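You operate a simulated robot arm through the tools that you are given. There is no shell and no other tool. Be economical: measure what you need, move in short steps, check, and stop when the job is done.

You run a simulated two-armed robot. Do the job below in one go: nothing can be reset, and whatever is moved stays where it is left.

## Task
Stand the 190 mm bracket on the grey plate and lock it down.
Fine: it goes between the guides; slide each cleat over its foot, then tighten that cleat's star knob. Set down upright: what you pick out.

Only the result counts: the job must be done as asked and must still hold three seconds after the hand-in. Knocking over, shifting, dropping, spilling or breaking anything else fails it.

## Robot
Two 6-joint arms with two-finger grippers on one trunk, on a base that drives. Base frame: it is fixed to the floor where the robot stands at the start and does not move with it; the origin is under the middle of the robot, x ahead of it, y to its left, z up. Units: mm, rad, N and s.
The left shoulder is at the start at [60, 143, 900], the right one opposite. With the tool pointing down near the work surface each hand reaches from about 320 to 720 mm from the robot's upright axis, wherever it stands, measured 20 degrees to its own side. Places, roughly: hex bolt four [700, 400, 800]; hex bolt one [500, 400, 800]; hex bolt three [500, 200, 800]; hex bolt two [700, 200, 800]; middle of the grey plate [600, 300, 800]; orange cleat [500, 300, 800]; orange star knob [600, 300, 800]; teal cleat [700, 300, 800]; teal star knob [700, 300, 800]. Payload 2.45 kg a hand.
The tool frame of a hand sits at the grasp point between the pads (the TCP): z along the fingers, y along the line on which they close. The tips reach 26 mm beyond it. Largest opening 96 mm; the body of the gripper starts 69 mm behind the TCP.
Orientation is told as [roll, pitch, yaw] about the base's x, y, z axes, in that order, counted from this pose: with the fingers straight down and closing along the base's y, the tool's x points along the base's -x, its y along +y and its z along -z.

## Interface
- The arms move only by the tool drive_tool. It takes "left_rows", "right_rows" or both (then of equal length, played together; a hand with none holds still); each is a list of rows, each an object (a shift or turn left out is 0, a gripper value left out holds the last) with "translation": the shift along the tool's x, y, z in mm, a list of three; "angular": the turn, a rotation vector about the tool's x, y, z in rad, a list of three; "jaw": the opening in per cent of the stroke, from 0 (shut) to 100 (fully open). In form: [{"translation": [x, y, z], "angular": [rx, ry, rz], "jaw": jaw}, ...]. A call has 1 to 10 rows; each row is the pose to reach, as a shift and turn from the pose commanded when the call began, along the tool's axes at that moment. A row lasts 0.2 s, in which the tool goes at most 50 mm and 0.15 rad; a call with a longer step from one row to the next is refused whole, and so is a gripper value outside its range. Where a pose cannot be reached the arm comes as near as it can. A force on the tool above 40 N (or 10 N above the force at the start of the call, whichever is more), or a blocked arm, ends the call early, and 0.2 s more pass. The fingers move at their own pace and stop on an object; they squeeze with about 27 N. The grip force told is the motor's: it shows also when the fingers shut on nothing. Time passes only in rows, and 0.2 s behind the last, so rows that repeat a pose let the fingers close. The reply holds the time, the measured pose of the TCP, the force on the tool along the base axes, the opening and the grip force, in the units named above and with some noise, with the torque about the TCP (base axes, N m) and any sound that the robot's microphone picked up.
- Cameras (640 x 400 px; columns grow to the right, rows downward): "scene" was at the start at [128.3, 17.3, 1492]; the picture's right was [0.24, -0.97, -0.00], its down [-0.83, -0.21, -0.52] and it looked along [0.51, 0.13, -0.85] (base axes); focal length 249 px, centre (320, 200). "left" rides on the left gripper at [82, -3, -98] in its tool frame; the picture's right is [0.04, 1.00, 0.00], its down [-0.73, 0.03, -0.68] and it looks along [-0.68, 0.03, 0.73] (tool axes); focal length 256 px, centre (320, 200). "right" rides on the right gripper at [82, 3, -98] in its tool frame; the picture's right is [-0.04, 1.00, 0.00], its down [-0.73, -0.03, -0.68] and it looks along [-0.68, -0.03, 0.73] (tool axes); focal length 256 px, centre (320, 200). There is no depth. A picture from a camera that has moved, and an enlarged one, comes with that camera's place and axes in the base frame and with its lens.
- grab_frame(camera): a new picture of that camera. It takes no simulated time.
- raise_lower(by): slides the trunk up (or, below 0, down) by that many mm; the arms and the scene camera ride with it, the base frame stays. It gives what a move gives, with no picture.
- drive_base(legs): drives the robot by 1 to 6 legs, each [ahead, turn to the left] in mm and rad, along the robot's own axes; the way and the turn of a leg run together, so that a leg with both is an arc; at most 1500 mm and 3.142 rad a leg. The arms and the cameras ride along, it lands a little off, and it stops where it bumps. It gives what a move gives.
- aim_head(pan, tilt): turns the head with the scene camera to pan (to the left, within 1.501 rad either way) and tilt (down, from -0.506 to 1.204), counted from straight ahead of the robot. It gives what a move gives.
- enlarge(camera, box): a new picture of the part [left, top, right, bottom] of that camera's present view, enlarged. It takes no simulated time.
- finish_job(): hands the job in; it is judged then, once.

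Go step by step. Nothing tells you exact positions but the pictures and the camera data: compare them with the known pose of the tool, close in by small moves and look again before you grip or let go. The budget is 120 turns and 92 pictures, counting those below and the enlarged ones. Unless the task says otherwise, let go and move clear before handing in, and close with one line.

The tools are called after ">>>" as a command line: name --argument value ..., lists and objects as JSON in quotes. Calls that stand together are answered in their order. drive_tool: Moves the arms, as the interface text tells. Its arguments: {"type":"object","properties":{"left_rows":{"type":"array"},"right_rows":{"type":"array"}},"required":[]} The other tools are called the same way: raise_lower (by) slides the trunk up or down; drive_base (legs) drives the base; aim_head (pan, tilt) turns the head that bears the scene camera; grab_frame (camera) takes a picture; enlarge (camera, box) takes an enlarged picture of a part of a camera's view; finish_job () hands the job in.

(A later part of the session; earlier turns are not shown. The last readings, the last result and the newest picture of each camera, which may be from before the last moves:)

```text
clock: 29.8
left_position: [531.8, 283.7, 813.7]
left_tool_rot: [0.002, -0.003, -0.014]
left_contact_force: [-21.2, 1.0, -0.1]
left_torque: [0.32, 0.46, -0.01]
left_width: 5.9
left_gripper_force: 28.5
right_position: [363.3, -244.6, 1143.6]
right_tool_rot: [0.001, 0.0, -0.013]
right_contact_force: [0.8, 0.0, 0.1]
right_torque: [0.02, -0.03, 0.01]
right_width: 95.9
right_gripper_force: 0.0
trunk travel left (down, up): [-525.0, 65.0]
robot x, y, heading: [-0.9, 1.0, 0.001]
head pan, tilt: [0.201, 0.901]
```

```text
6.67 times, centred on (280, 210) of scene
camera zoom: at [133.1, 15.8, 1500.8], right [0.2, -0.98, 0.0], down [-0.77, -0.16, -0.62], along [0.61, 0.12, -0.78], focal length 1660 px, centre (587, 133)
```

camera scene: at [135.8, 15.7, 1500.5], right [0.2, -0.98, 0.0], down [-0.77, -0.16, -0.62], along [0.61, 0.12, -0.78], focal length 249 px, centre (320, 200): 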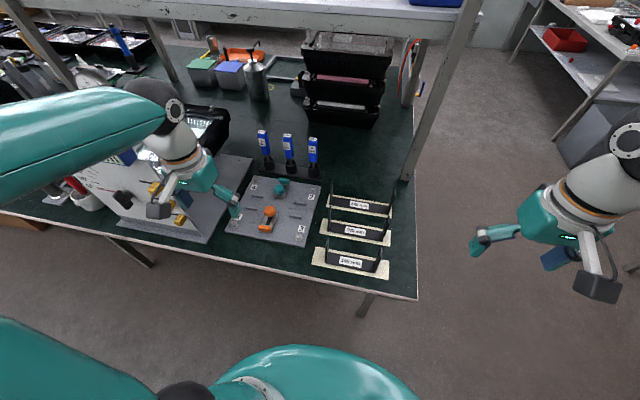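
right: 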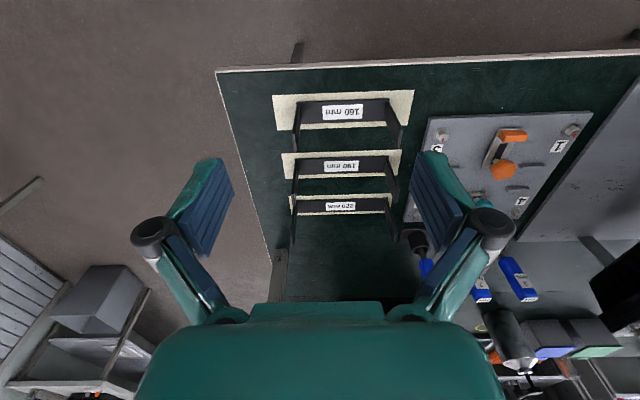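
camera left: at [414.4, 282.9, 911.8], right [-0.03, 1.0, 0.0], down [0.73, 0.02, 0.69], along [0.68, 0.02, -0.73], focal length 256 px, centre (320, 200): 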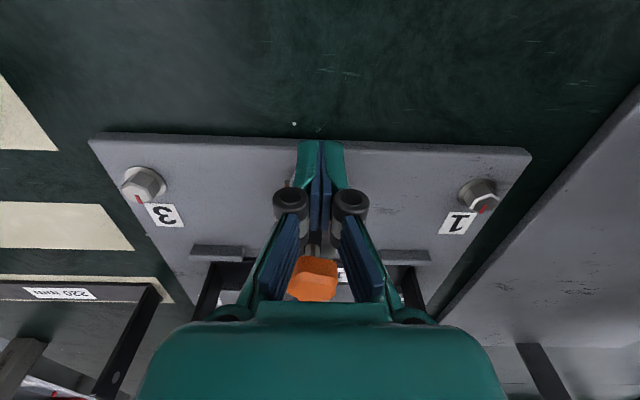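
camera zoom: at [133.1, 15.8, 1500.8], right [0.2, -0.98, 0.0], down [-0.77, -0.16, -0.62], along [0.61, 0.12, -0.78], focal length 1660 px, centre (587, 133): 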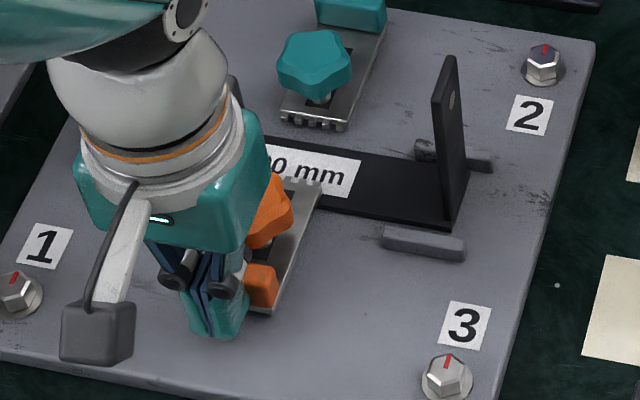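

The cleat moved onto the web, but the fingers were pushed apart by 6 mm. I'll look before pushing on.

>>> grab_frame --camera "left"

>>> enlarge --camera "left" --box '[240, 130, 400, 310]'

```text
53 pictures are left
camera left: at [451.4, 282.3, 912.8], right [-0.03, 1.0, 0.0], down [0.73, 0.02, 0.68], along [0.68, 0.02, -0.73], focal length 256 px, centre (320, 200)
```

left: 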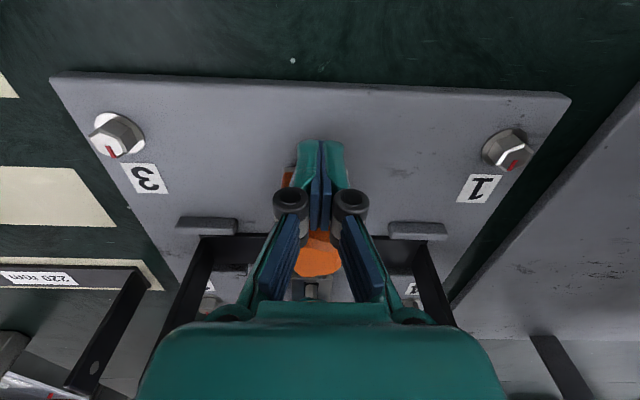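

```text
2.22 times, centred on (320, 220) of left
camera zoom: at [451.4, 282.3, 912.8], right [-0.03, 1.0, 0.0], down [0.73, 0.02, 0.68], along [0.68, 0.02, -0.73], focal length 569 px, centre (320, 156)
```

zoom: 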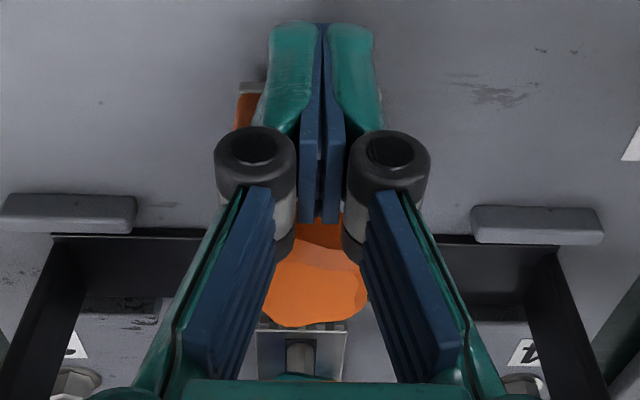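

>>> drive_tool --left_rows '[{"translation": [-2, 0, 0]}, {"translation": [-4, 0, 0]}, {"translation": [-6, 0, 0]}, {"translation": [-6, 0, 0]}, {"translation": [-6, 0, 0]}]'

>>> enlarge --camera "left" --box '[240, 130, 400, 310]'

```text
clock: 30.8
left_position: [532.7, 283.7, 811.7]
left_tool_rot: [0.003, 0.023, -0.013]
left_contact_force: [-12.9, 1.6, 3.0]
left_torque: [0.21, 0.03, -0.03]
left_width: 6.1
left_gripper_force: 28.6
right_position: [366.0, -245.5, 1143.2]
right_tool_rot: [-0.001, 0.002, -0.014]
right_contact_force: [-0.6, 0.5, -0.5]
right_torque: [0.02, 0.04, -0.02]
right_width: 95.9
right_gripper_force: 0.1
trunk travel left (down, up): [-525.0, 65.0]
robot x, y, heading: [3.0, -4.4, -0.006]
head pan, tilt: [0.201, 0.901]
stopped in row 5 (left hand): the force on the tool passed its limit at 40 N (the readings are from after the stop); the commanded pose is now the measured one
```

```text
2.22 times, centred on (320, 220) of left
camera zoom: at [454.0, 281.6, 912.8], right [-0.03, 1.0, 0.0], down [0.75, 0.02, 0.66], along [0.66, 0.02, -0.75], focal length 569 px, centre (320, 156)
```

zoom: 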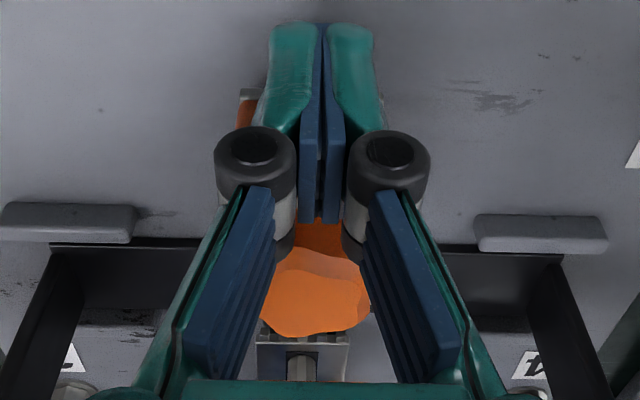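

It's blocked now. I'll back off and look at how far the cleat moved.

>>> drive_tool --left_rows '[{"translation": [15, 0, 0]}, {"translation": [40, 0, 0]}, {"translation": [60, 0, -40]}, {"translation": [60, 0, -80]}, {"translation": [60, 0, -120]}]'

>>> enlarge --camera "left" --box '[220, 100, 420, 270]'

>>> enlarge --camera "scene" --box '[245, 180, 315, 240]'

```text
clock: 32.0
left_position: [477.1, 282.4, 933.6]
left_tool_rot: [0.004, 0.012, -0.014]
left_contact_force: [-0.4, -0.5, 0.1]
left_torque: [0.05, -0.01, -0.04]
left_width: 0.0
left_gripper_force: 28.8
right_position: [365.5, -244.7, 1143.4]
right_tool_rot: [-0.001, 0.0, -0.013]
right_contact_force: [-0.1, 0.2, -0.6]
right_torque: [0.01, -0.02, 0.03]
right_width: 96.3
right_gripper_force: 0.1
trunk travel left (down, up): [-525.0, 65.0]
robot x, y, heading: [3.5, -2.6, 0.001]
head pan, tilt: [0.201, 0.901]
```

```text
2.35 times, centred on (320, 185) of left
camera zoom: at [397.1, 281.8, 1034.2], right [-0.03, 1.0, 0.0], down [0.74, 0.02, 0.67], along [0.67, 0.02, -0.74], focal length 602 px, centre (320, 235)
```

zoom: 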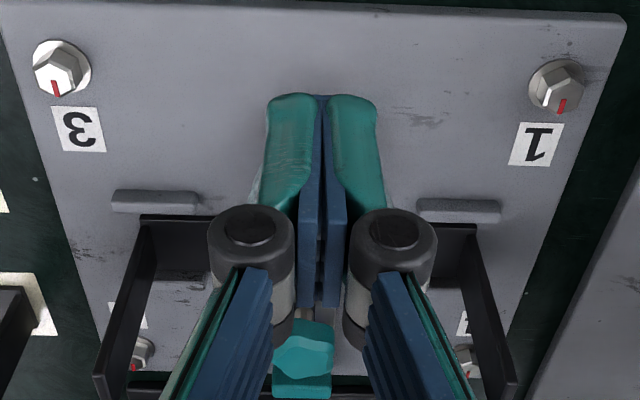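

```text
6.67 times, centred on (280, 210) of scene
camera zoom: at [134.7, 15.5, 1500.6], right [0.2, -0.98, 0.0], down [-0.77, -0.16, -0.62], along [0.61, 0.12, -0.78], focal length 1660 px, centre (587, 133)
```

zoom: 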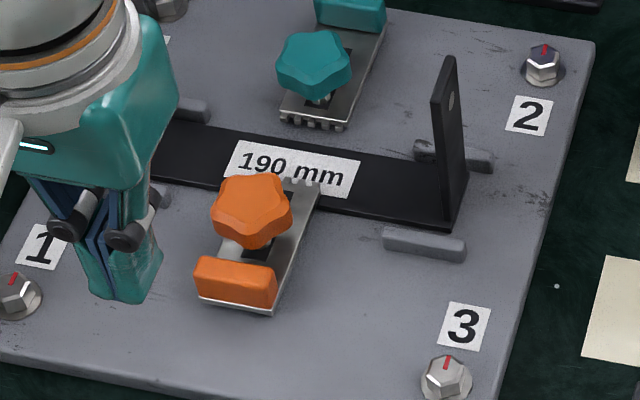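

The orange cleat slid about 30 mm and now overlaps the web edge by 13–18 mm. The teal tab's outer face is near x 760, too far to reach from behind, so I'll raise the hand and drive the base about 120 mm ahead.

>>> drive_tool --left_rows '[{"translation": [0, 0, -40]}, {"translation": [0, 0, -80]}, {"translation": [0, 0, -100]}]'

>>> drive_base --legs '[[60, 0]]'

>>> drive_base --legs '[[60, 0]]'

>>> grab_frame --camera "scene"

>>> enlarge --camera "left" --box '[200, 60, 440, 230]'

```text
clock: 32.8
left_position: [478.9, 282.6, 1032.5]
left_tool_rot: [0.004, 0.013, -0.013]
left_contact_force: [-0.1, -1.0, 0.9]
left_torque: [-0.01, -0.01, -0.03]
left_width: 0.0
left_gripper_force: 28.9
right_position: [366.0, -244.5, 1142.5]
right_tool_rot: [0.0, 0.001, -0.014]
right_contact_force: [-0.1, 0.2, -0.5]
right_torque: [-0.02, 0.02, -0.01]
right_width: 95.9
right_gripper_force: 0.0
trunk travel left (down, up): [-525.0, 65.0]
robot x, y, heading: [1.1, 4.6, -0.001]
head pan, tilt: [0.201, 0.901]
```

```text
clock: 33.8
left_position: [541.8, 282.3, 1031.0]
left_tool_rot: [0.003, 0.017, -0.015]
left_contact_force: [0.2, -0.1, -0.3]
left_torque: [-0.02, 0.08, 0.0]
left_width: 0.1
left_gripper_force: 28.4
right_position: [429.2, -244.2, 1141.4]
right_tool_rot: [-0.002, 0.004, -0.014]
right_contact_force: [1.7, 0.4, -0.3]
right_torque: [0.02, 0.05, -0.01]
right_width: 96.3
right_gripper_force: 0.0
trunk travel left (down, up): [-525.0, 65.0]
robot x, y, heading: [59.5, -0.6, -0.0]
head pan, tilt: [0.201, 0.901]
```

```text
clock: 34.8
left_position: [603.8, 282.8, 1032.4]
left_tool_rot: [0.004, 0.016, -0.014]
left_contact_force: [0.5, 0.8, -0.5]
left_torque: [0.01, 0.09, 0.01]
left_width: 0.0
left_gripper_force: 28.6
right_position: [490.5, -244.8, 1142.1]
right_tool_rot: [0.0, 0.002, -0.013]
right_contact_force: [0.5, -0.2, 0.3]
right_torque: [0.0, 0.09, 0.0]
right_width: 96.2
right_gripper_force: 0.1
trunk travel left (down, up): [-525.0, 65.0]
robot x, y, heading: [119.9, -0.4, -0.002]
head pan, tilt: [0.201, 0.901]
```

```text
48 pictures are left
camera scene: at [260.6, 15.9, 1500.1], right [0.2, -0.98, 0.0], down [-0.77, -0.16, -0.62], along [0.61, 0.12, -0.79], focal length 249 px, centre (320, 200)
```

scene: 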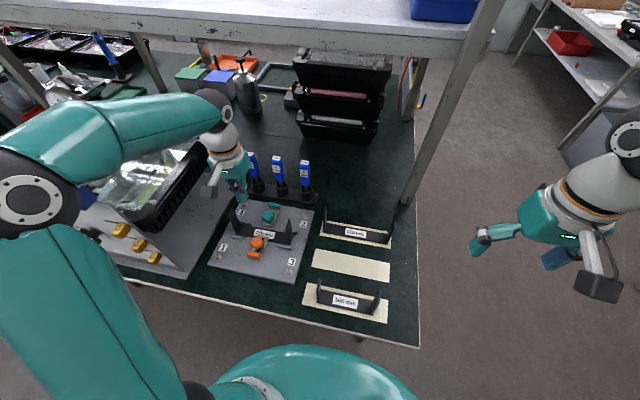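

```text
2.35 times, centred on (320, 145) of left
camera zoom: at [523.6, 281.3, 1132.3], right [-0.03, 1.0, 0.0], down [0.75, 0.02, 0.67], along [0.67, 0.02, -0.75], focal length 602 px, centre (320, 329)
```

zoom: 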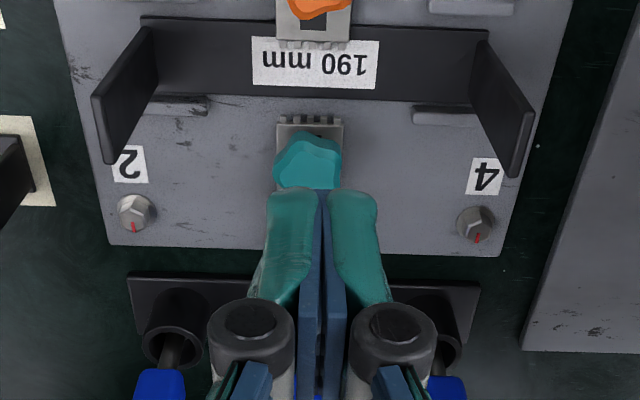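

The drive went cleanly, and the orange cleat overlaps the web. The teal tab is at about x 745–760, so I'll hover above it with open jaws to grip it by its sides.

>>> drive_tool --left_rows '[{"translation": [-40, 0, 0], "jaw": 75}, {"translation": [-80, 0, 0]}, {"translation": [-120, 0, 0]}, {"translation": [-149, 0, 0]}, {"translation": [-149, 0, 40]}, {"translation": [-149, 0, 80]}, {"translation": [-149, 0, 120]}, {"translation": [-149, 0, 130]}, {"translation": [-149, 0, 130]}]'

>>> grab_frame --camera "left"

>>> enlarge --camera "scene" --box '[200, 140, 320, 260]'

```text
clock: 36.8
left_position: [749.3, 281.2, 900.6]
left_tool_rot: [0.004, 0.013, -0.014]
left_contact_force: [-0.5, -0.7, 0.4]
left_torque: [0.01, -0.01, 0.01]
left_width: 72.4
left_gripper_force: 0.1
right_position: [487.1, -243.6, 1143.8]
right_tool_rot: [-0.001, 0.002, -0.013]
right_contact_force: [0.2, -0.1, 0.5]
right_torque: [-0.01, 0.01, -0.03]
right_width: 95.9
right_gripper_force: 0.1
trunk travel left (down, up): [-525.0, 65.0]
robot x, y, heading: [119.6, -2.8, -0.001]
head pan, tilt: [0.201, 0.901]
```

```text
46 pictures are left
camera left: at [668.6, 279.9, 1001.8], right [-0.03, 1.0, 0.0], down [0.74, 0.02, 0.67], along [0.67, 0.02, -0.74], focal length 256 px, centre (320, 200)
```

left: 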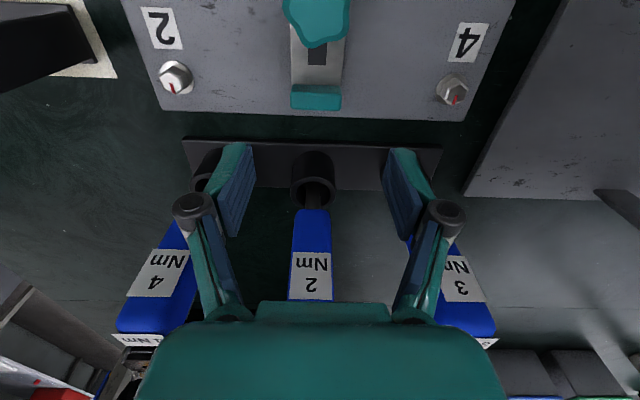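

```text
3.33 times, centred on (260, 200) of scene
camera zoom: at [257.4, 15.9, 1500.5], right [0.2, -0.98, 0.0], down [-0.77, -0.16, -0.62], along [0.61, 0.12, -0.78], focal length 830 px, centre (520, 200)
```

zoom: 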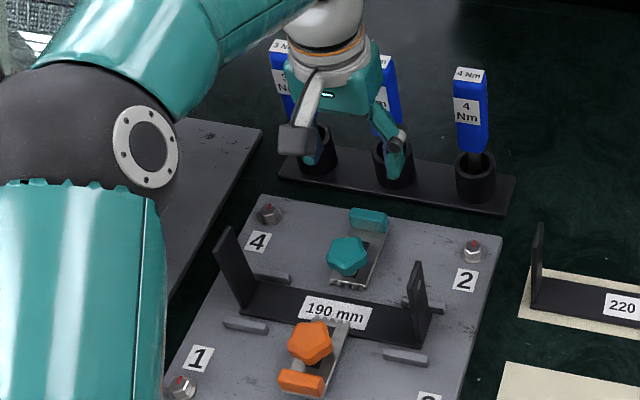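

The tab is about x 737–755, y 281, centred under the hand. I'll lean the wrist back 0.15 rad away from the torque drivers and descend.

>>> drive_tool --left_rows '[{"translation": [0, 0, 0], "angular": [0, -0.1, 0]}, {"translation": [0, 0, 20], "angular": [0, -0.15, 0]}, {"translation": [0, 0, 45], "angular": [0, -0.15, 0]}, {"translation": [0, 0, 65], "angular": [0, -0.15, 0]}, {"translation": [0, 0, 65], "angular": [0, -0.15, 0]}]'

>>> grab_frame --camera "left"

>>> enlarge --camera "scene" --box '[200, 140, 320, 260]'

```text
clock: 38.0
left_position: [746.5, 281.3, 837.1]
left_tool_rot: [0.004, -0.136, -0.016]
left_contact_force: [-0.3, 0.5, -0.2]
left_torque: [-0.03, -0.01, -0.03]
left_width: 72.2
left_gripper_force: 0.1
right_position: [486.8, -243.0, 1144.0]
right_tool_rot: [0.0, 0.002, -0.012]
right_contact_force: [-0.3, -0.5, -0.2]
right_torque: [0.03, -0.04, 0.02]
right_width: 96.0
right_gripper_force: 0.1
trunk travel left (down, up): [-525.0, 65.0]
robot x, y, heading: [121.3, -4.3, -0.001]
head pan, tilt: [0.201, 0.901]
```

```text
44 pictures are left
camera left: at [652.6, 280.3, 923.5], right [-0.03, 1.0, 0.0], down [0.64, 0.02, 0.77], along [0.77, 0.02, -0.64], focal length 256 px, centre (320, 200)
```

left: 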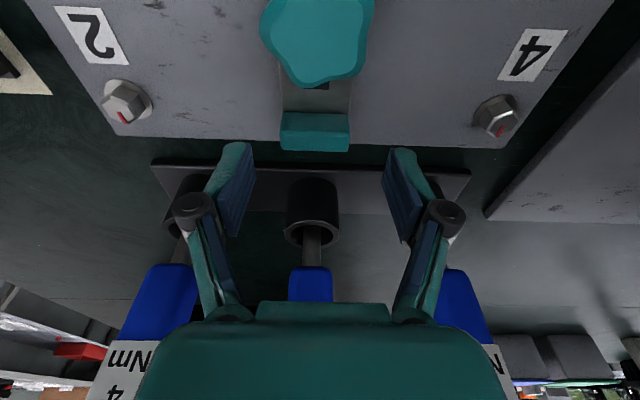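

```text
3.33 times, centred on (260, 200) of scene
camera zoom: at [257.1, 15.8, 1500.6], right [0.2, -0.98, 0.0], down [-0.77, -0.16, -0.62], along [0.61, 0.12, -0.78], focal length 830 px, centre (520, 200)
```

zoom: 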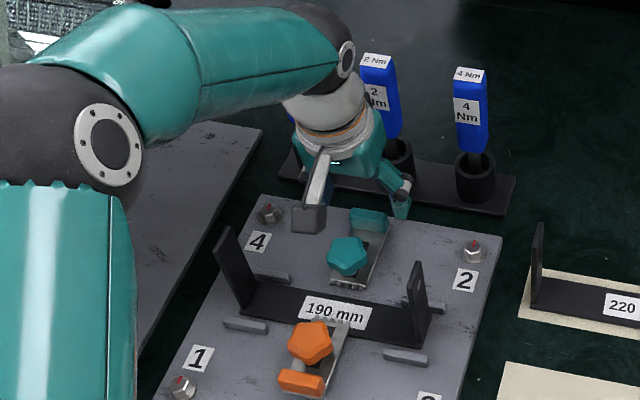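

The fingers straddle the tab at x about 750. I'll go 29 mm straight down and close on it.

>>> drive_tool --left_rows '[{"translation": [1.4, 0, 10]}, {"translation": [2.7, 0, 20]}, {"translation": [3.9, 0, 28.7]}, {"translation": [3.9, 0, 28.7]}, {"translation": [3.9, 0, 28.7], "jaw": 35}, {"translation": [3.9, 0, 28.7], "jaw": 35}, {"translation": [3.9, 0, 28.7], "jaw": 35}]'

>>> grab_frame --camera "left"

```text
clock: 39.5
left_position: [747.3, 277.6, 807.1]
left_tool_rot: [0.001, -0.136, -0.016]
left_contact_force: [-0.3, -16.7, 2.4]
left_torque: [-0.98, -0.03, -0.08]
left_width: 39.8
left_gripper_force: 45.1
right_position: [486.2, -246.6, 1143.6]
right_tool_rot: [0.001, 0.003, -0.014]
right_contact_force: [-0.1, -0.9, 0.1]
right_torque: [0.0, 0.01, -0.01]
right_width: 96.1
right_gripper_force: 0.0
trunk travel left (down, up): [-525.0, 65.0]
robot x, y, heading: [123.0, -0.0, -0.003]
head pan, tilt: [0.201, 0.901]
```

```text
42 pictures are left
camera left: at [652.9, 277.4, 894.5], right [-0.02, 1.0, 0.0], down [0.64, 0.02, 0.77], along [0.77, 0.02, -0.64], focal length 256 px, centre (320, 200)
```

left: 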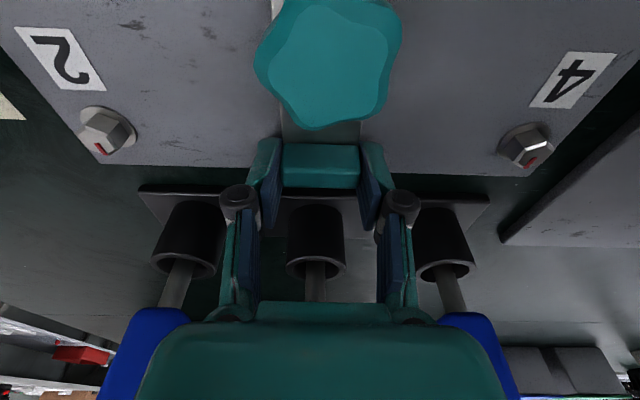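

The tab is gripped but centred about 3.5 mm lower in y. I'll relax by that much, squeeze, then pull -x in small steps.

>>> drive_tool --left_rows '[{"translation": [0, -3.5, 0], "jaw": 20}, {"translation": [0, -3.5, 0], "jaw": 20}, {"translation": [4, -3.5, -0.6]}, {"translation": [8, -3.5, -1.1]}, {"translation": [12, -3.5, -1.6]}, {"translation": [16, -3.5, -2.2]}, {"translation": [20, -3.5, -2.7]}, {"translation": [20, -3.5, -2.7]}]'

>>> grab_frame --camera "left"

>>> enlarge --camera "scene" --box '[220, 180, 310, 260]'

```text
clock: 41.4
left_position: [726.4, 278.4, 806.8]
left_tool_rot: [0.004, -0.135, -0.016]
left_contact_force: [0.1, 0.1, -0.4]
left_torque: [0.35, 0.0, -0.14]
left_width: 39.6
left_gripper_force: 44.7
right_position: [488.3, -244.8, 1143.1]
right_tool_rot: [-0.001, 0.002, -0.013]
right_contact_force: [0.5, 0.7, -0.3]
right_torque: [-0.01, -0.03, 0.02]
right_width: 96.1
right_gripper_force: 0.2
trunk travel left (down, up): [-525.0, 65.0]
robot x, y, heading: [119.5, -3.7, 0.003]
head pan, tilt: [0.201, 0.901]
```

```text
41 pictures are left
camera left: at [632.7, 277.4, 894.5], right [-0.03, 1.0, 0.0], down [0.64, 0.02, 0.77], along [0.77, 0.02, -0.64], focal length 256 px, centre (320, 200)
```

left: 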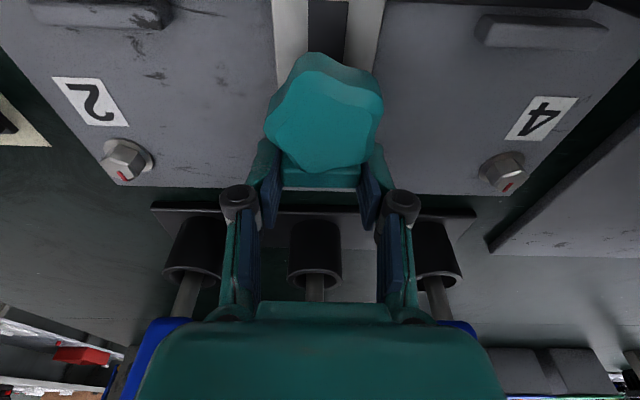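

```text
5.00 times, centred on (265, 220) of scene
camera zoom: at [257.5, 15.9, 1500.5], right [0.2, -0.98, 0.0], down [-0.77, -0.16, -0.62], along [0.61, 0.12, -0.78], focal length 1245 px, centre (595, 100)
```

zoom: 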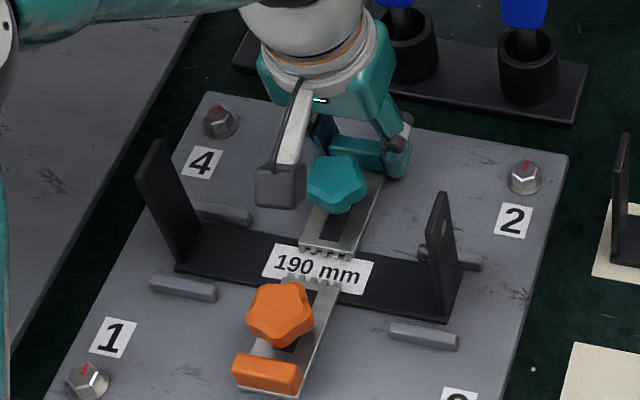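

The teal cleat slides with almost no force. I'll continue until it reaches its stop.

>>> drive_tool --left_rows '[{"translation": [2, 0, -0.3]}, {"translation": [4, 0, -0.5]}, {"translation": [6, 0, -0.8]}, {"translation": [8, 0, -1.1]}, {"translation": [10, 0, -1.4]}, {"translation": [10, 0, -1.4]}]'

>>> grab_frame --camera "left"

>>> enlarge --camera "scene" --box '[220, 180, 310, 260]'

```text
clock: 42.8
left_position: [720.0, 278.5, 807.0]
left_tool_rot: [0.003, -0.14, -0.014]
left_contact_force: [18.6, 4.3, -1.4]
left_torque: [0.13, -0.62, 0.01]
left_width: 39.8
left_gripper_force: 44.7
right_position: [489.3, -244.3, 1142.7]
right_tool_rot: [0.001, 0.004, -0.013]
right_contact_force: [0.0, -0.8, -0.4]
right_torque: [-0.01, -0.01, 0.01]
right_width: 96.1
right_gripper_force: 0.0
trunk travel left (down, up): [-525.0, 65.0]
robot x, y, heading: [117.5, 3.9, 0.002]
head pan, tilt: [0.201, 0.901]
```

```text
39 pictures are left
camera left: at [625.9, 277.5, 894.0], right [-0.03, 1.0, 0.0], down [0.63, 0.02, 0.78], along [0.78, 0.02, -0.63], focal length 256 px, centre (320, 200)
```

left: 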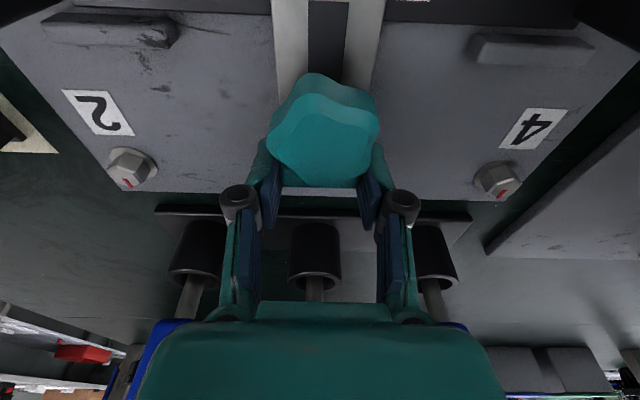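

```text
5.00 times, centred on (265, 220) of scene
camera zoom: at [260.1, 16.4, 1500.2], right [0.2, -0.98, 0.0], down [-0.77, -0.16, -0.62], along [0.61, 0.12, -0.79], focal length 1245 px, centre (595, 100)
```

zoom: 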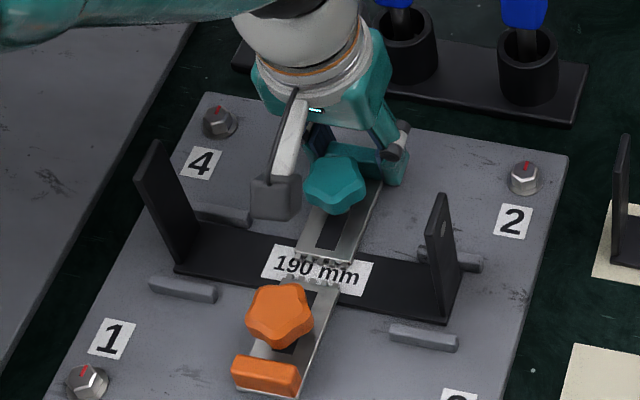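

The teal cleat is at its stop after about 27 mm, well over the web. I'll open and rise, then look at the teal knob to plan turning it.

>>> drive_tool --left_rows '[{"translation": [-3, 0, 0.4], "jaw": 75}, {"translation": [-3, 0, 0.4]}, {"translation": [-3, 0, 0.4]}, {"translation": [0, 0, -30]}, {"translation": [5, 0, -70]}, {"translation": [15, 0, -110]}, {"translation": [15, 0, -110], "angular": [0, 0.14, 0]}, {"translation": [55, 0, -115], "angular": [0, 0.14, 0]}, {"translation": [90, 0, -115], "angular": [0, 0.14, 0]}]'

>>> grab_frame --camera "left"

>>> enlarge --camera "scene" --box '[220, 180, 310, 260]'

```text
clock: 44.8
left_position: [612.2, 279.0, 908.5]
left_tool_rot: [0.003, 0.006, -0.014]
left_contact_force: [0.3, -0.4, -0.6]
left_torque: [0.02, 0.03, 0.0]
left_width: 71.9
left_gripper_force: 0.0
right_position: [487.7, -244.5, 1143.3]
right_tool_rot: [0.0, 0.002, -0.013]
right_contact_force: [-0.7, 0.6, 0.2]
right_torque: [0.03, 0.02, 0.02]
right_width: 96.1
right_gripper_force: 0.0
trunk travel left (down, up): [-525.0, 65.0]
robot x, y, heading: [122.9, -0.4, -0.005]
head pan, tilt: [0.201, 0.901]
```

```text
37 pictures are left
camera left: at [531.2, 278.3, 1008.5], right [-0.03, 1.0, 0.0], down [0.74, 0.02, 0.68], along [0.68, 0.02, -0.74], focal length 256 px, centre (320, 200)
```

left: 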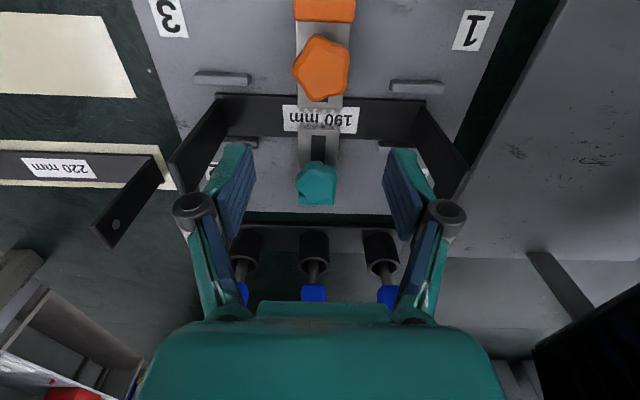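

```text
5.00 times, centred on (265, 220) of scene
camera zoom: at [258.1, 15.9, 1500.4], right [0.2, -0.98, 0.0], down [-0.77, -0.16, -0.62], along [0.61, 0.12, -0.78], focal length 1245 px, centre (595, 100)
```

zoom: 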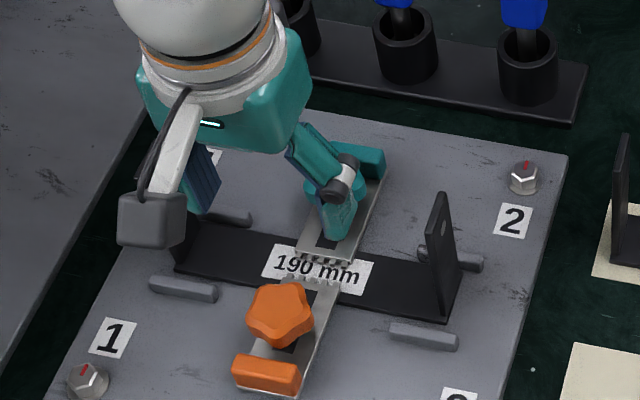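

Teal knob centre is about (695, 280) with body around z 797–815. I'll come down over it with the tips near z 800, above the tab's top so I can rotate freely.

>>> drive_tool --left_rows '[{"translation": [-40, 0, 0]}, {"translation": [-83, 0, 0]}, {"translation": [-83, 0, 40]}, {"translation": [-83, 0, 70]}, {"translation": [-83, 0, 82]}, {"translation": [-83, 0, 82]}]'

>>> grab_frame --camera "left"

>>> enlarge --camera "scene" --box '[230, 180, 300, 240]'

```text
clock: 46.1
left_position: [695.3, 279.2, 826.5]
left_tool_rot: [0.004, 0.006, -0.014]
left_contact_force: [0.1, 0.3, -0.7]
left_torque: [-0.01, -0.02, 0.05]
left_width: 71.9
left_gripper_force: 0.1
right_position: [486.8, -244.2, 1143.5]
right_tool_rot: [-0.001, 0.002, -0.013]
right_contact_force: [0.3, 0.3, -0.2]
right_torque: [0.02, 0.0, 0.0]
right_width: 96.2
right_gripper_force: 0.2
trunk travel left (down, up): [-525.0, 65.0]
robot x, y, heading: [118.0, -0.2, -0.003]
head pan, tilt: [0.201, 0.901]
```

```text
35 pictures are left
camera left: at [614.1, 277.2, 925.7], right [-0.03, 1.0, 0.0], down [0.74, 0.02, 0.68], along [0.68, 0.02, -0.74], focal length 256 px, centre (320, 200)
```

left: 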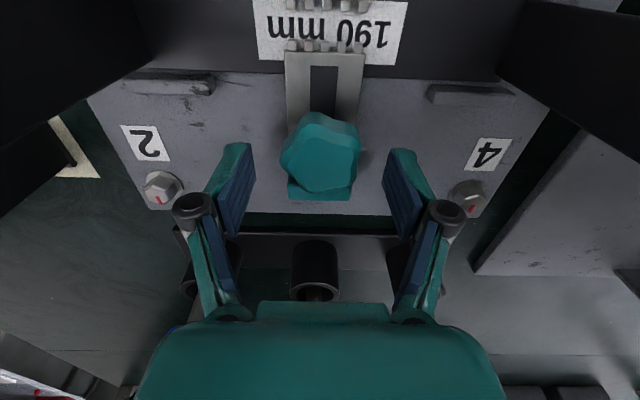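

```text
6.67 times, centred on (265, 210) of scene
camera zoom: at [257.4, 15.8, 1500.5], right [0.2, -0.98, 0.0], down [-0.77, -0.16, -0.62], along [0.61, 0.12, -0.78], focal length 1660 px, centre (687, 133)
```

zoom: 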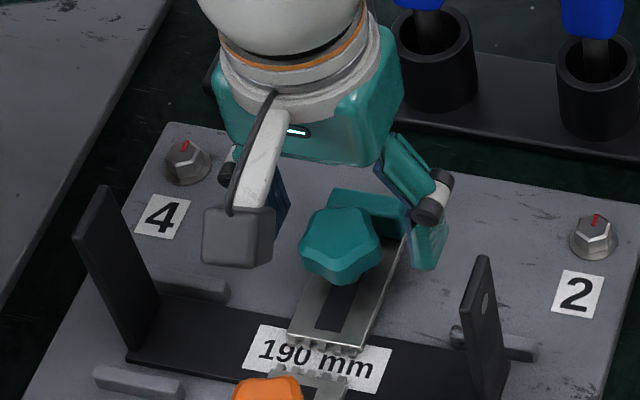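

The knob is between the fingers, about 3 mm nearer than the jaw centre. I'll shift slightly and close.

>>> drive_tool --left_rows '[{"translation": [3, 1, 1]}, {"translation": [3, 1, 1], "jaw": 40}, {"translation": [3, 1, 1], "jaw": 0}, {"translation": [3, 1, 1], "jaw": 0}, {"translation": [3, 1, 1], "jaw": 0}]'

>>> grab_frame --camera "left"

```text
clock: 47.4
left_position: [691.2, 279.0, 826.1]
left_tool_rot: [0.003, 0.003, -0.013]
left_contact_force: [-0.1, -3.5, 0.6]
left_torque: [-0.13, -0.15, 0.01]
left_width: 35.5
left_gripper_force: 44.9
right_position: [487.1, -245.0, 1143.8]
right_tool_rot: [0.001, 0.001, -0.014]
right_contact_force: [0.2, 0.5, 0.8]
right_torque: [0.02, 0.0, 0.04]
right_width: 96.1
right_gripper_force: 0.2
trunk travel left (down, up): [-525.0, 65.0]
robot x, y, heading: [120.2, 1.1, 0.003]
head pan, tilt: [0.201, 0.901]
```

```text
33 pictures are left
camera left: at [611.0, 277.7, 925.2], right [-0.03, 1.0, 0.0], down [0.74, 0.02, 0.68], along [0.68, 0.02, -0.74], focal length 256 px, centre (320, 200)
```

left: 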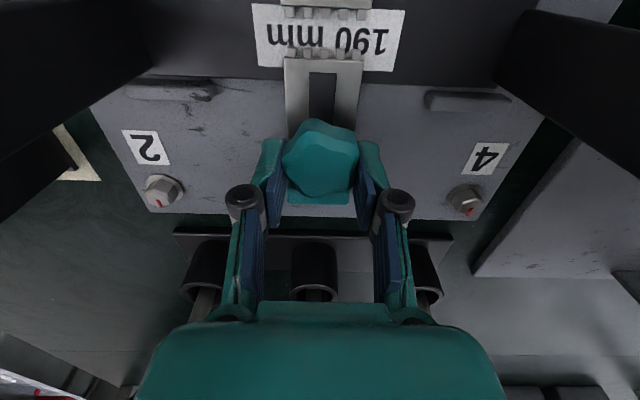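

The knob is gripped at 35.5 mm. I'll turn clockwise seen from above (+ about tool z) in small steps and watch the torque.

>>> drive_tool --left_rows '[{"angular": [0, 0, 0.12]}, {"angular": [0, 0, 0.24]}, {"angular": [0, 0, 0.36]}, {"angular": [0, 0, 0.48]}, {"angular": [0, 0, 0.6]}, {"angular": [0, 0, 0.72]}, {"angular": [0, 0, 0.84]}, {"angular": [0, 0, 0.84]}]'

>>> grab_frame --camera "left"

>>> enlarge --camera "scene" --box '[230, 180, 300, 240]'

```text
clock: 49.1
left_position: [689.8, 273.8, 825.4]
left_tool_rot: [-0.009, 0.005, -0.855]
left_contact_force: [-13.2, -34.2, -6.2]
left_torque: [-0.07, 0.89, 0.24]
left_width: 35.7
left_gripper_force: 44.9
right_position: [486.2, -248.4, 1142.0]
right_tool_rot: [0.003, -0.001, -0.015]
right_contact_force: [-0.1, 0.6, 0.2]
right_torque: [0.01, 0.0, 0.0]
right_width: 95.9
right_gripper_force: 0.0
trunk travel left (down, up): [-525.0, 65.0]
robot x, y, heading: [118.6, 0.2, -0.001]
head pan, tilt: [0.201, 0.901]
```

```text
32 pictures are left
camera left: at [635.1, 334.4, 925.4], right [0.73, 0.69, -0.01], down [0.51, -0.53, 0.67], along [0.46, -0.49, -0.74], focal length 256 px, centre (320, 200)
```

left: 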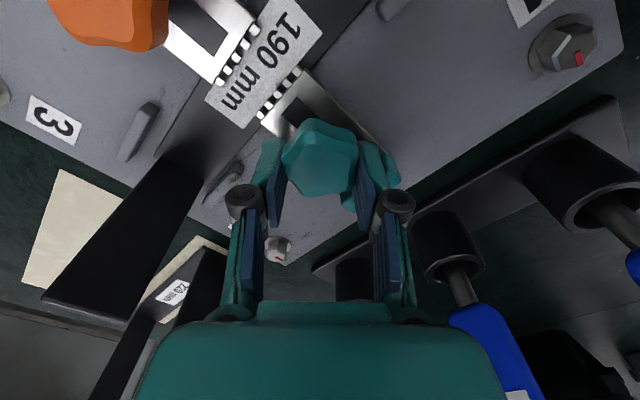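

```text
6.67 times, centred on (265, 210) of scene
camera zoom: at [256.3, 11.9, 1500.6], right [0.2, -0.98, 0.0], down [-0.77, -0.15, -0.62], along [0.61, 0.13, -0.78], focal length 1660 px, centre (687, 133)
```

zoom: 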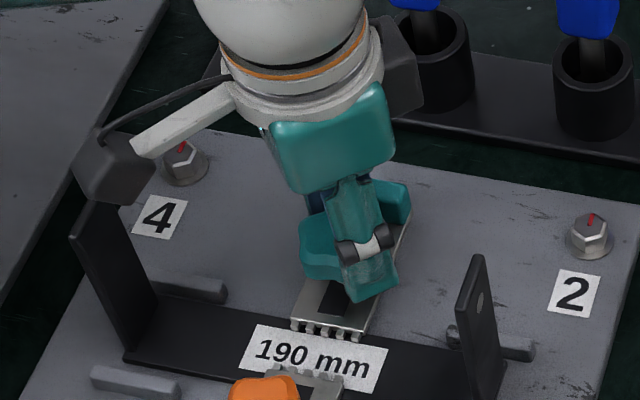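

The knob turns with the grip. The side force shows the knob axis is really near x 685, about 7 mm nearer. I'll release, lift, recentre and rotate back for another stroke.

>>> drive_tool --left_rows '[{"jaw": 75}, {"jaw": 75}, {"jaw": 75}, {"translation": [4.2, -5.6, -15]}, {"translation": [4.2, -5.6, -30], "angular": [0, 0, -0.15]}, {"translation": [4.2, -5.6, -30], "angular": [0, 0, -0.3]}, {"translation": [4.2, -5.6, -30], "angular": [0, 0, -0.45]}, {"translation": [4.2, -5.6, -30], "angular": [0, 0, -0.6]}, {"translation": [4.2, -5.6, -30], "angular": [0, 0, -0.75]}, {"translation": [4.2, -5.6, -30], "angular": [0, 0, -0.86]}]'

>>> grab_frame --camera "left"

```text
clock: 51.4
left_position: [684.2, 278.7, 856.1]
left_tool_rot: [0.003, 0.004, 0.008]
left_contact_force: [-0.7, 0.7, 0.6]
left_torque: [-0.02, -0.02, 0.0]
left_width: 71.9
left_gripper_force: 0.0
right_position: [487.6, -245.3, 1144.4]
right_tool_rot: [0.0, 0.0, -0.015]
right_contact_force: [0.1, -0.3, -0.1]
right_torque: [-0.02, -0.06, -0.01]
right_width: 96.0
right_gripper_force: 0.0
trunk travel left (down, up): [-525.0, 65.0]
robot x, y, heading: [121.2, 2.2, 0.002]
head pan, tilt: [0.201, 0.901]
```

```text
30 pictures are left
camera left: at [604.2, 275.9, 955.1], right [-0.05, 1.0, 0.0], down [0.74, 0.03, 0.68], along [0.68, 0.04, -0.74], focal length 256 px, centre (320, 200)
```

left: 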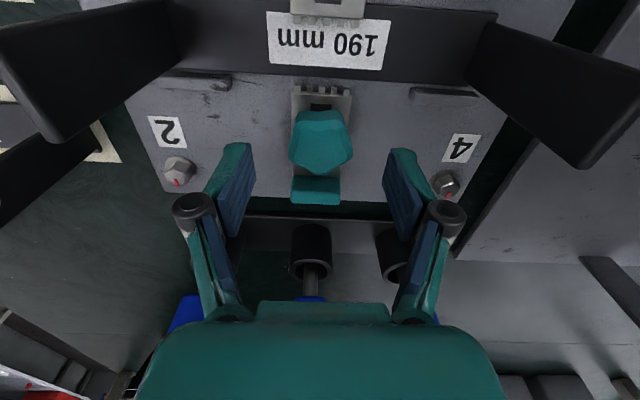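

Opening the jaws pushed the teal tab back outward, so the tab stands higher than I assumed. I'll pull that cleat in again, and next time keep the tips higher and open only slightly.

>>> drive_tool --left_rows '[{"translation": [0, 0, -40]}, {"translation": [-40, 0, -40]}, {"translation": [-64, 0, -40], "angular": [0, -0.1, 0]}, {"translation": [-64, -0.3, -10], "angular": [0, -0.14, 0]}, {"translation": [-64, -0.3, 20], "angular": [0, -0.14, 0]}, {"translation": [-64, -0.3, 40], "angular": [0, -0.14, 0]}, {"translation": [-64, -0.3, 49], "angular": [0, -0.14, 0]}, {"translation": [-64, -0.3, 49], "angular": [0, -0.14, 0], "jaw": 25}, {"translation": [-64, -0.3, 49], "angular": [0, -0.14, 0], "jaw": 25}, {"translation": [-64, -0.3, 49], "angular": [0, -0.14, 0], "jaw": 25}]'

>>> grab_frame --camera "left"

```text
clock: 53.5
left_position: [748.0, 279.0, 806.3]
left_tool_rot: [0.003, -0.137, 0.007]
left_contact_force: [-1.1, -4.1, -1.6]
left_torque: [-0.19, -0.66, -0.12]
left_width: 39.5
left_gripper_force: 44.4
right_position: [486.8, -244.3, 1142.9]
right_tool_rot: [0.001, 0.003, -0.014]
right_contact_force: [0.3, 0.7, 0.0]
right_torque: [-0.02, -0.04, 0.02]
right_width: 96.0
right_gripper_force: 0.0
trunk travel left (down, up): [-525.0, 65.0]
robot x, y, heading: [119.4, -0.9, -0.001]
head pan, tilt: [0.201, 0.901]
```

```text
29 pictures are left
camera left: at [655.0, 275.4, 893.3], right [-0.04, 1.0, 0.0], down [0.63, 0.03, 0.77], along [0.77, 0.03, -0.64], focal length 256 px, centre (320, 200)
```

left: 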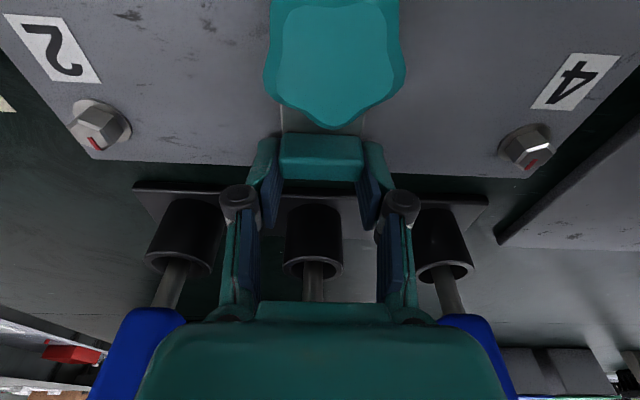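

>>> drive_tool --left_rows '[{"translation": [5, 0, -0.7]}, {"translation": [10, 0, -1.4]}, {"translation": [15, 0, -2.1]}, {"translation": [20, 0, -2.8]}, {"translation": [24, 0, -3.3]}, {"translation": [28, 0, -3.8]}, {"translation": [30, 0, -4.1]}, {"translation": [30, 0, -4.1]}]'

>>> enlarge --camera "left" --box '[220, 0, 420, 220]'

```text
clock: 55.4
left_position: [726.6, 277.3, 805.9]
left_tool_rot: [0.001, -0.15, 0.004]
left_contact_force: [36.7, -3.2, -8.0]
left_torque: [0.0, -0.77, -0.21]
left_width: 39.7
left_gripper_force: 45.5
right_position: [491.9, -244.8, 1142.9]
right_tool_rot: [0.0, 0.004, -0.015]
right_contact_force: [0.7, -0.3, 0.3]
right_torque: [0.01, 0.0, 0.0]
right_width: 95.8
right_gripper_force: 0.1
trunk travel left (down, up): [-525.0, 65.0]
robot x, y, heading: [123.4, -2.3, 0.0]
head pan, tilt: [0.201, 0.901]
```

```text
1.82 times, centred on (320, 110) of left
camera zoom: at [631.2, 275.8, 892.3], right [-0.05, 1.0, 0.0], down [0.62, 0.03, 0.78], along [0.78, 0.03, -0.62], focal length 465 px, centre (320, 364)
```

zoom: 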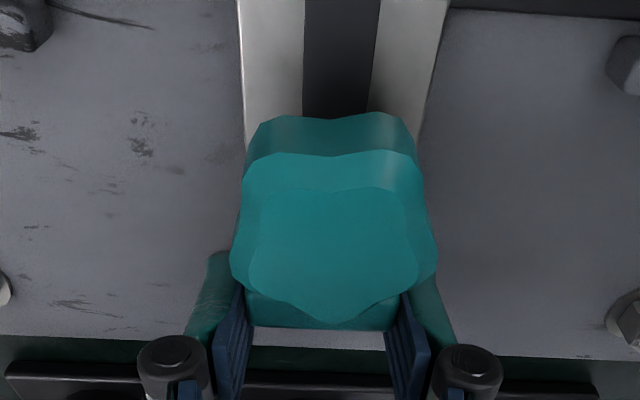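

The pull stopped early at 726 (21 mm) with 37 N, probably the fingers running into the knob's lobes. I'll regrip the tab on its outer edge, 10 mm further out, and pull again.

>>> drive_tool --left_rows '[{"translation": [-8, 0, 1.2], "jaw": 50}, {"translation": [-8, 0, 1.2], "jaw": 50}, {"translation": [-18.5, 0, 2.8]}, {"translation": [-18.5, 0, 2.8], "jaw": 25}, {"translation": [-18.5, 0, 2.8], "jaw": 25}, {"translation": [-15, 0, 2.2]}, {"translation": [-11, 0, 1.6]}, {"translation": [-8, 0, 1.2]}, {"translation": [-6, 0, 0.9]}, {"translation": [-6, 0, 0.9]}]'

>>> enlarge --camera "left" --box '[220, 0, 420, 220]'

```text
clock: 57.2
left_position: [736.4, 283.8, 813.7]
left_tool_rot: [0.011, -0.169, 0.009]
left_contact_force: [15.0, 3.8, -0.5]
left_torque: [0.03, -0.15, -0.09]
left_width: 0.0
left_gripper_force: 27.9
right_position: [487.0, -244.8, 1144.4]
right_tool_rot: [0.0, 0.0, -0.011]
right_contact_force: [-0.6, -0.6, 0.6]
right_torque: [0.03, -0.02, 0.01]
right_width: 96.0
right_gripper_force: 0.0
trunk travel left (down, up): [-525.0, 65.0]
robot x, y, heading: [118.9, 0.5, -0.002]
head pan, tilt: [0.201, 0.901]
stopped in row 9 (left hand): the force on the tool passed its limit at 54 N (the readings are from after the stop); the commanded pose is now the measured one
```

```text
1.82 times, centred on (320, 110) of left
camera zoom: at [638.8, 279.5, 898.3], right [-0.05, 1.0, 0.0], down [0.61, 0.03, 0.79], along [0.79, 0.04, -0.61], focal length 465 px, centre (320, 364)
```

zoom: 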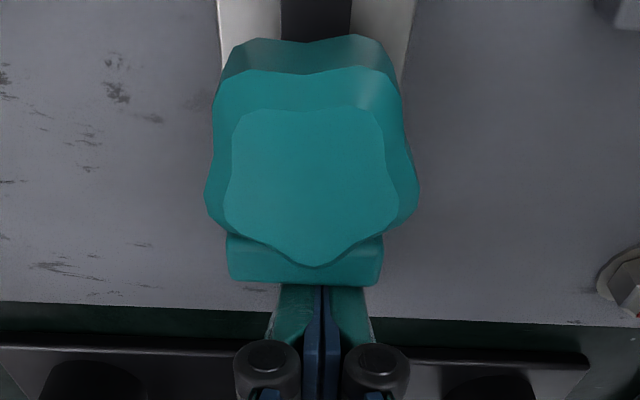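

The fingers slipped behind the tab and pushed it until it met the knob's outermost lobe, so the knob can still turn freely. I'll retreat straight up and check the overlap.

>>> drive_tool --left_rows '[{"translation": [-5, 0, 0.8]}, {"translation": [-11.7, 0, -38.7]}, {"translation": [-18.4, 0, -78]}, {"translation": [-10, 0, -100]}, {"translation": [20, -3, -105], "angular": [0, 0.1, 0]}, {"translation": [55, -3, -110], "angular": [0, 0.17, 0]}, {"translation": [95, -3, -110], "angular": [0, 0.17, 0]}, {"translation": [95, -3, -110], "angular": [0, 0.17, 0]}]'

>>> enlarge --camera "left" --box '[220, 0, 420, 220]'

>>> enlarge --camera "scene" --box '[230, 180, 300, 240]'

```text
clock: 59.0
left_position: [621.8, 279.5, 904.5]
left_tool_rot: [0.01, 0.011, 0.01]
left_contact_force: [-0.1, 0.1, -0.9]
left_torque: [0.03, 0.04, -0.01]
left_width: 24.0
left_gripper_force: 0.0
right_position: [489.1, -245.3, 1144.0]
right_tool_rot: [0.001, 0.001, -0.014]
right_contact_force: [-0.2, 0.4, 0.2]
right_torque: [-0.01, 0.02, 0.0]
right_width: 95.7
right_gripper_force: 0.0
trunk travel left (down, up): [-525.0, 65.0]
robot x, y, heading: [124.3, 0.6, 0.0]
head pan, tilt: [0.201, 0.901]
```

```text
1.82 times, centred on (320, 110) of left
camera zoom: at [541.8, 275.4, 1004.8], right [-0.05, 1.0, 0.01], down [0.74, 0.03, 0.67], along [0.67, 0.04, -0.74], focal length 465 px, centre (320, 364)
```

zoom: 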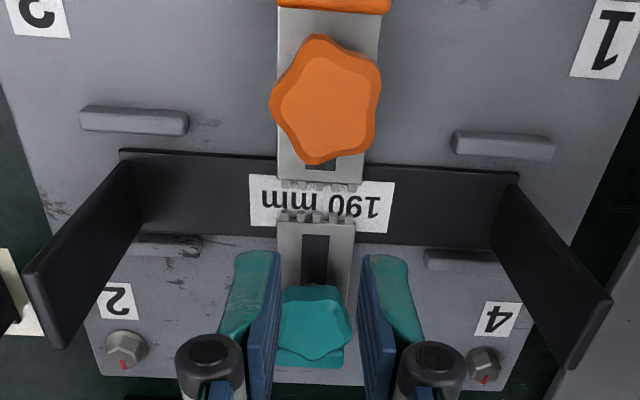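

```text
6.67 times, centred on (265, 210) of scene
camera zoom: at [258.3, 15.9, 1500.4], right [0.2, -0.98, 0.0], down [-0.77, -0.16, -0.62], along [0.61, 0.12, -0.78], focal length 1660 px, centre (687, 133)
```

zoom: 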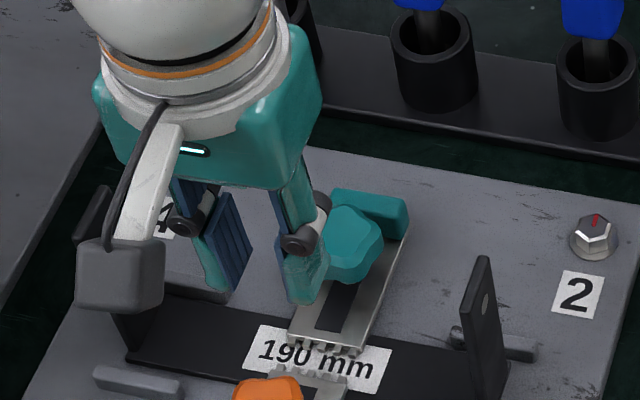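

Both cleats now lie over the web edges (orange about 15 mm, teal about 10 mm). The teal knob axis is about (686, 281), so I'll come in above tab height, pre-rotated for a clockwise stroke.

>>> drive_tool --left_rows '[{"translation": [-40, 0, 0], "angular": [0, 0, -0.15], "jaw": 62}, {"translation": [-65, 2, 0], "angular": [0, 0, -0.3]}, {"translation": [-65, 2, 30], "angular": [0, 0, -0.45]}, {"translation": [-65, 2, 55], "angular": [0, 0, -0.5]}, {"translation": [-65, 2, 74], "angular": [0, 0, -0.5]}, {"translation": [-65, 2, 74], "angular": [0, 0, -0.5]}]'

>>> grab_frame --camera "left"

```text
clock: 60.4
left_position: [685.5, 281.9, 831.8]
left_tool_rot: [0.011, 0.007, 0.512]
left_contact_force: [-0.6, 1.0, 0.8]
left_torque: [0.01, -0.06, 0.02]
left_width: 59.7
left_gripper_force: 0.0
right_position: [487.9, -244.7, 1144.8]
right_tool_rot: [0.0, 0.002, -0.012]
right_contact_force: [-0.4, 0.5, 0.4]
right_torque: [0.03, 0.02, 0.02]
right_width: 95.8
right_gripper_force: 0.1
trunk travel left (down, up): [-525.0, 65.0]
robot x, y, heading: [119.2, 0.3, -0.001]
head pan, tilt: [0.201, 0.901]
```

```text
24 pictures are left
camera left: at [617.1, 240.0, 929.9], right [-0.52, 0.85, 0.01], down [0.63, 0.38, 0.67], along [0.57, 0.36, -0.74], focal length 256 px, centre (320, 200)
```

left: 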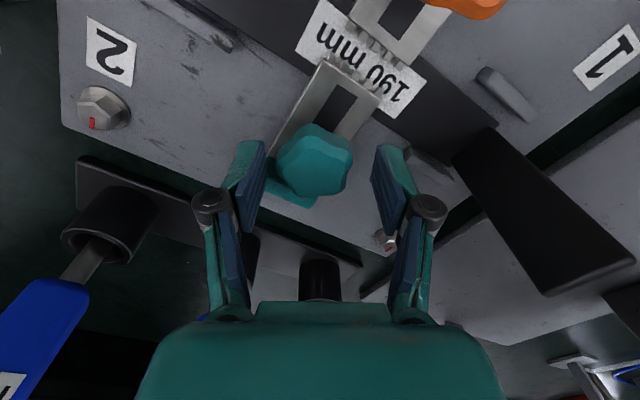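

>>> drive_tool --left_rows '[{"translation": [0, -1, 1.5], "jaw": 0}, {"translation": [0, -1, 1.5]}, {"translation": [0, -1, 1.5], "angular": [0, 0, 0.14]}, {"translation": [0, -1, 1.5], "angular": [0, 0, 0.28]}, {"translation": [0, -1, 1.5], "angular": [0, 0, 0.42]}, {"translation": [0, -1, 1.5], "angular": [0, 0, 0.56]}, {"translation": [0, -1, 1.5], "angular": [0, 0, 0.7]}, {"translation": [0, -1, 1.5], "angular": [0, 0, 0.84]}, {"translation": [0, -1, 1.5], "angular": [0, 0, 0.98]}, {"translation": [0, -1, 1.5], "angular": [0, 0, 1.1]}]'

>>> grab_frame --camera "left"

```text
clock: 62.6
left_position: [684.7, 278.3, 831.7]
left_tool_rot: [0.005, 0.014, -0.594]
left_contact_force: [6.4, -16.8, 21.2]
left_torque: [-0.02, -1.08, 0.32]
left_width: 35.8
left_gripper_force: 45.0
right_position: [486.1, -246.4, 1144.5]
right_tool_rot: [0.001, -0.001, -0.014]
right_contact_force: [-0.4, 0.6, 0.6]
right_torque: [0.01, -0.03, 0.02]
right_width: 95.8
right_gripper_force: 0.2
trunk travel left (down, up): [-525.0, 65.0]
robot x, y, heading: [122.6, 1.1, -0.002]
head pan, tilt: [0.201, 0.901]
```

```text
23 pictures are left
camera left: at [617.7, 321.3, 930.9], right [0.53, 0.85, 0.0], down [0.63, -0.39, 0.67], along [0.57, -0.35, -0.74], focal length 256 px, centre (320, 200)
```

left: 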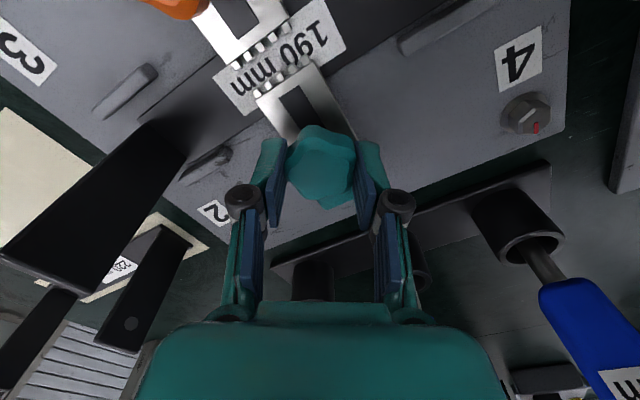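

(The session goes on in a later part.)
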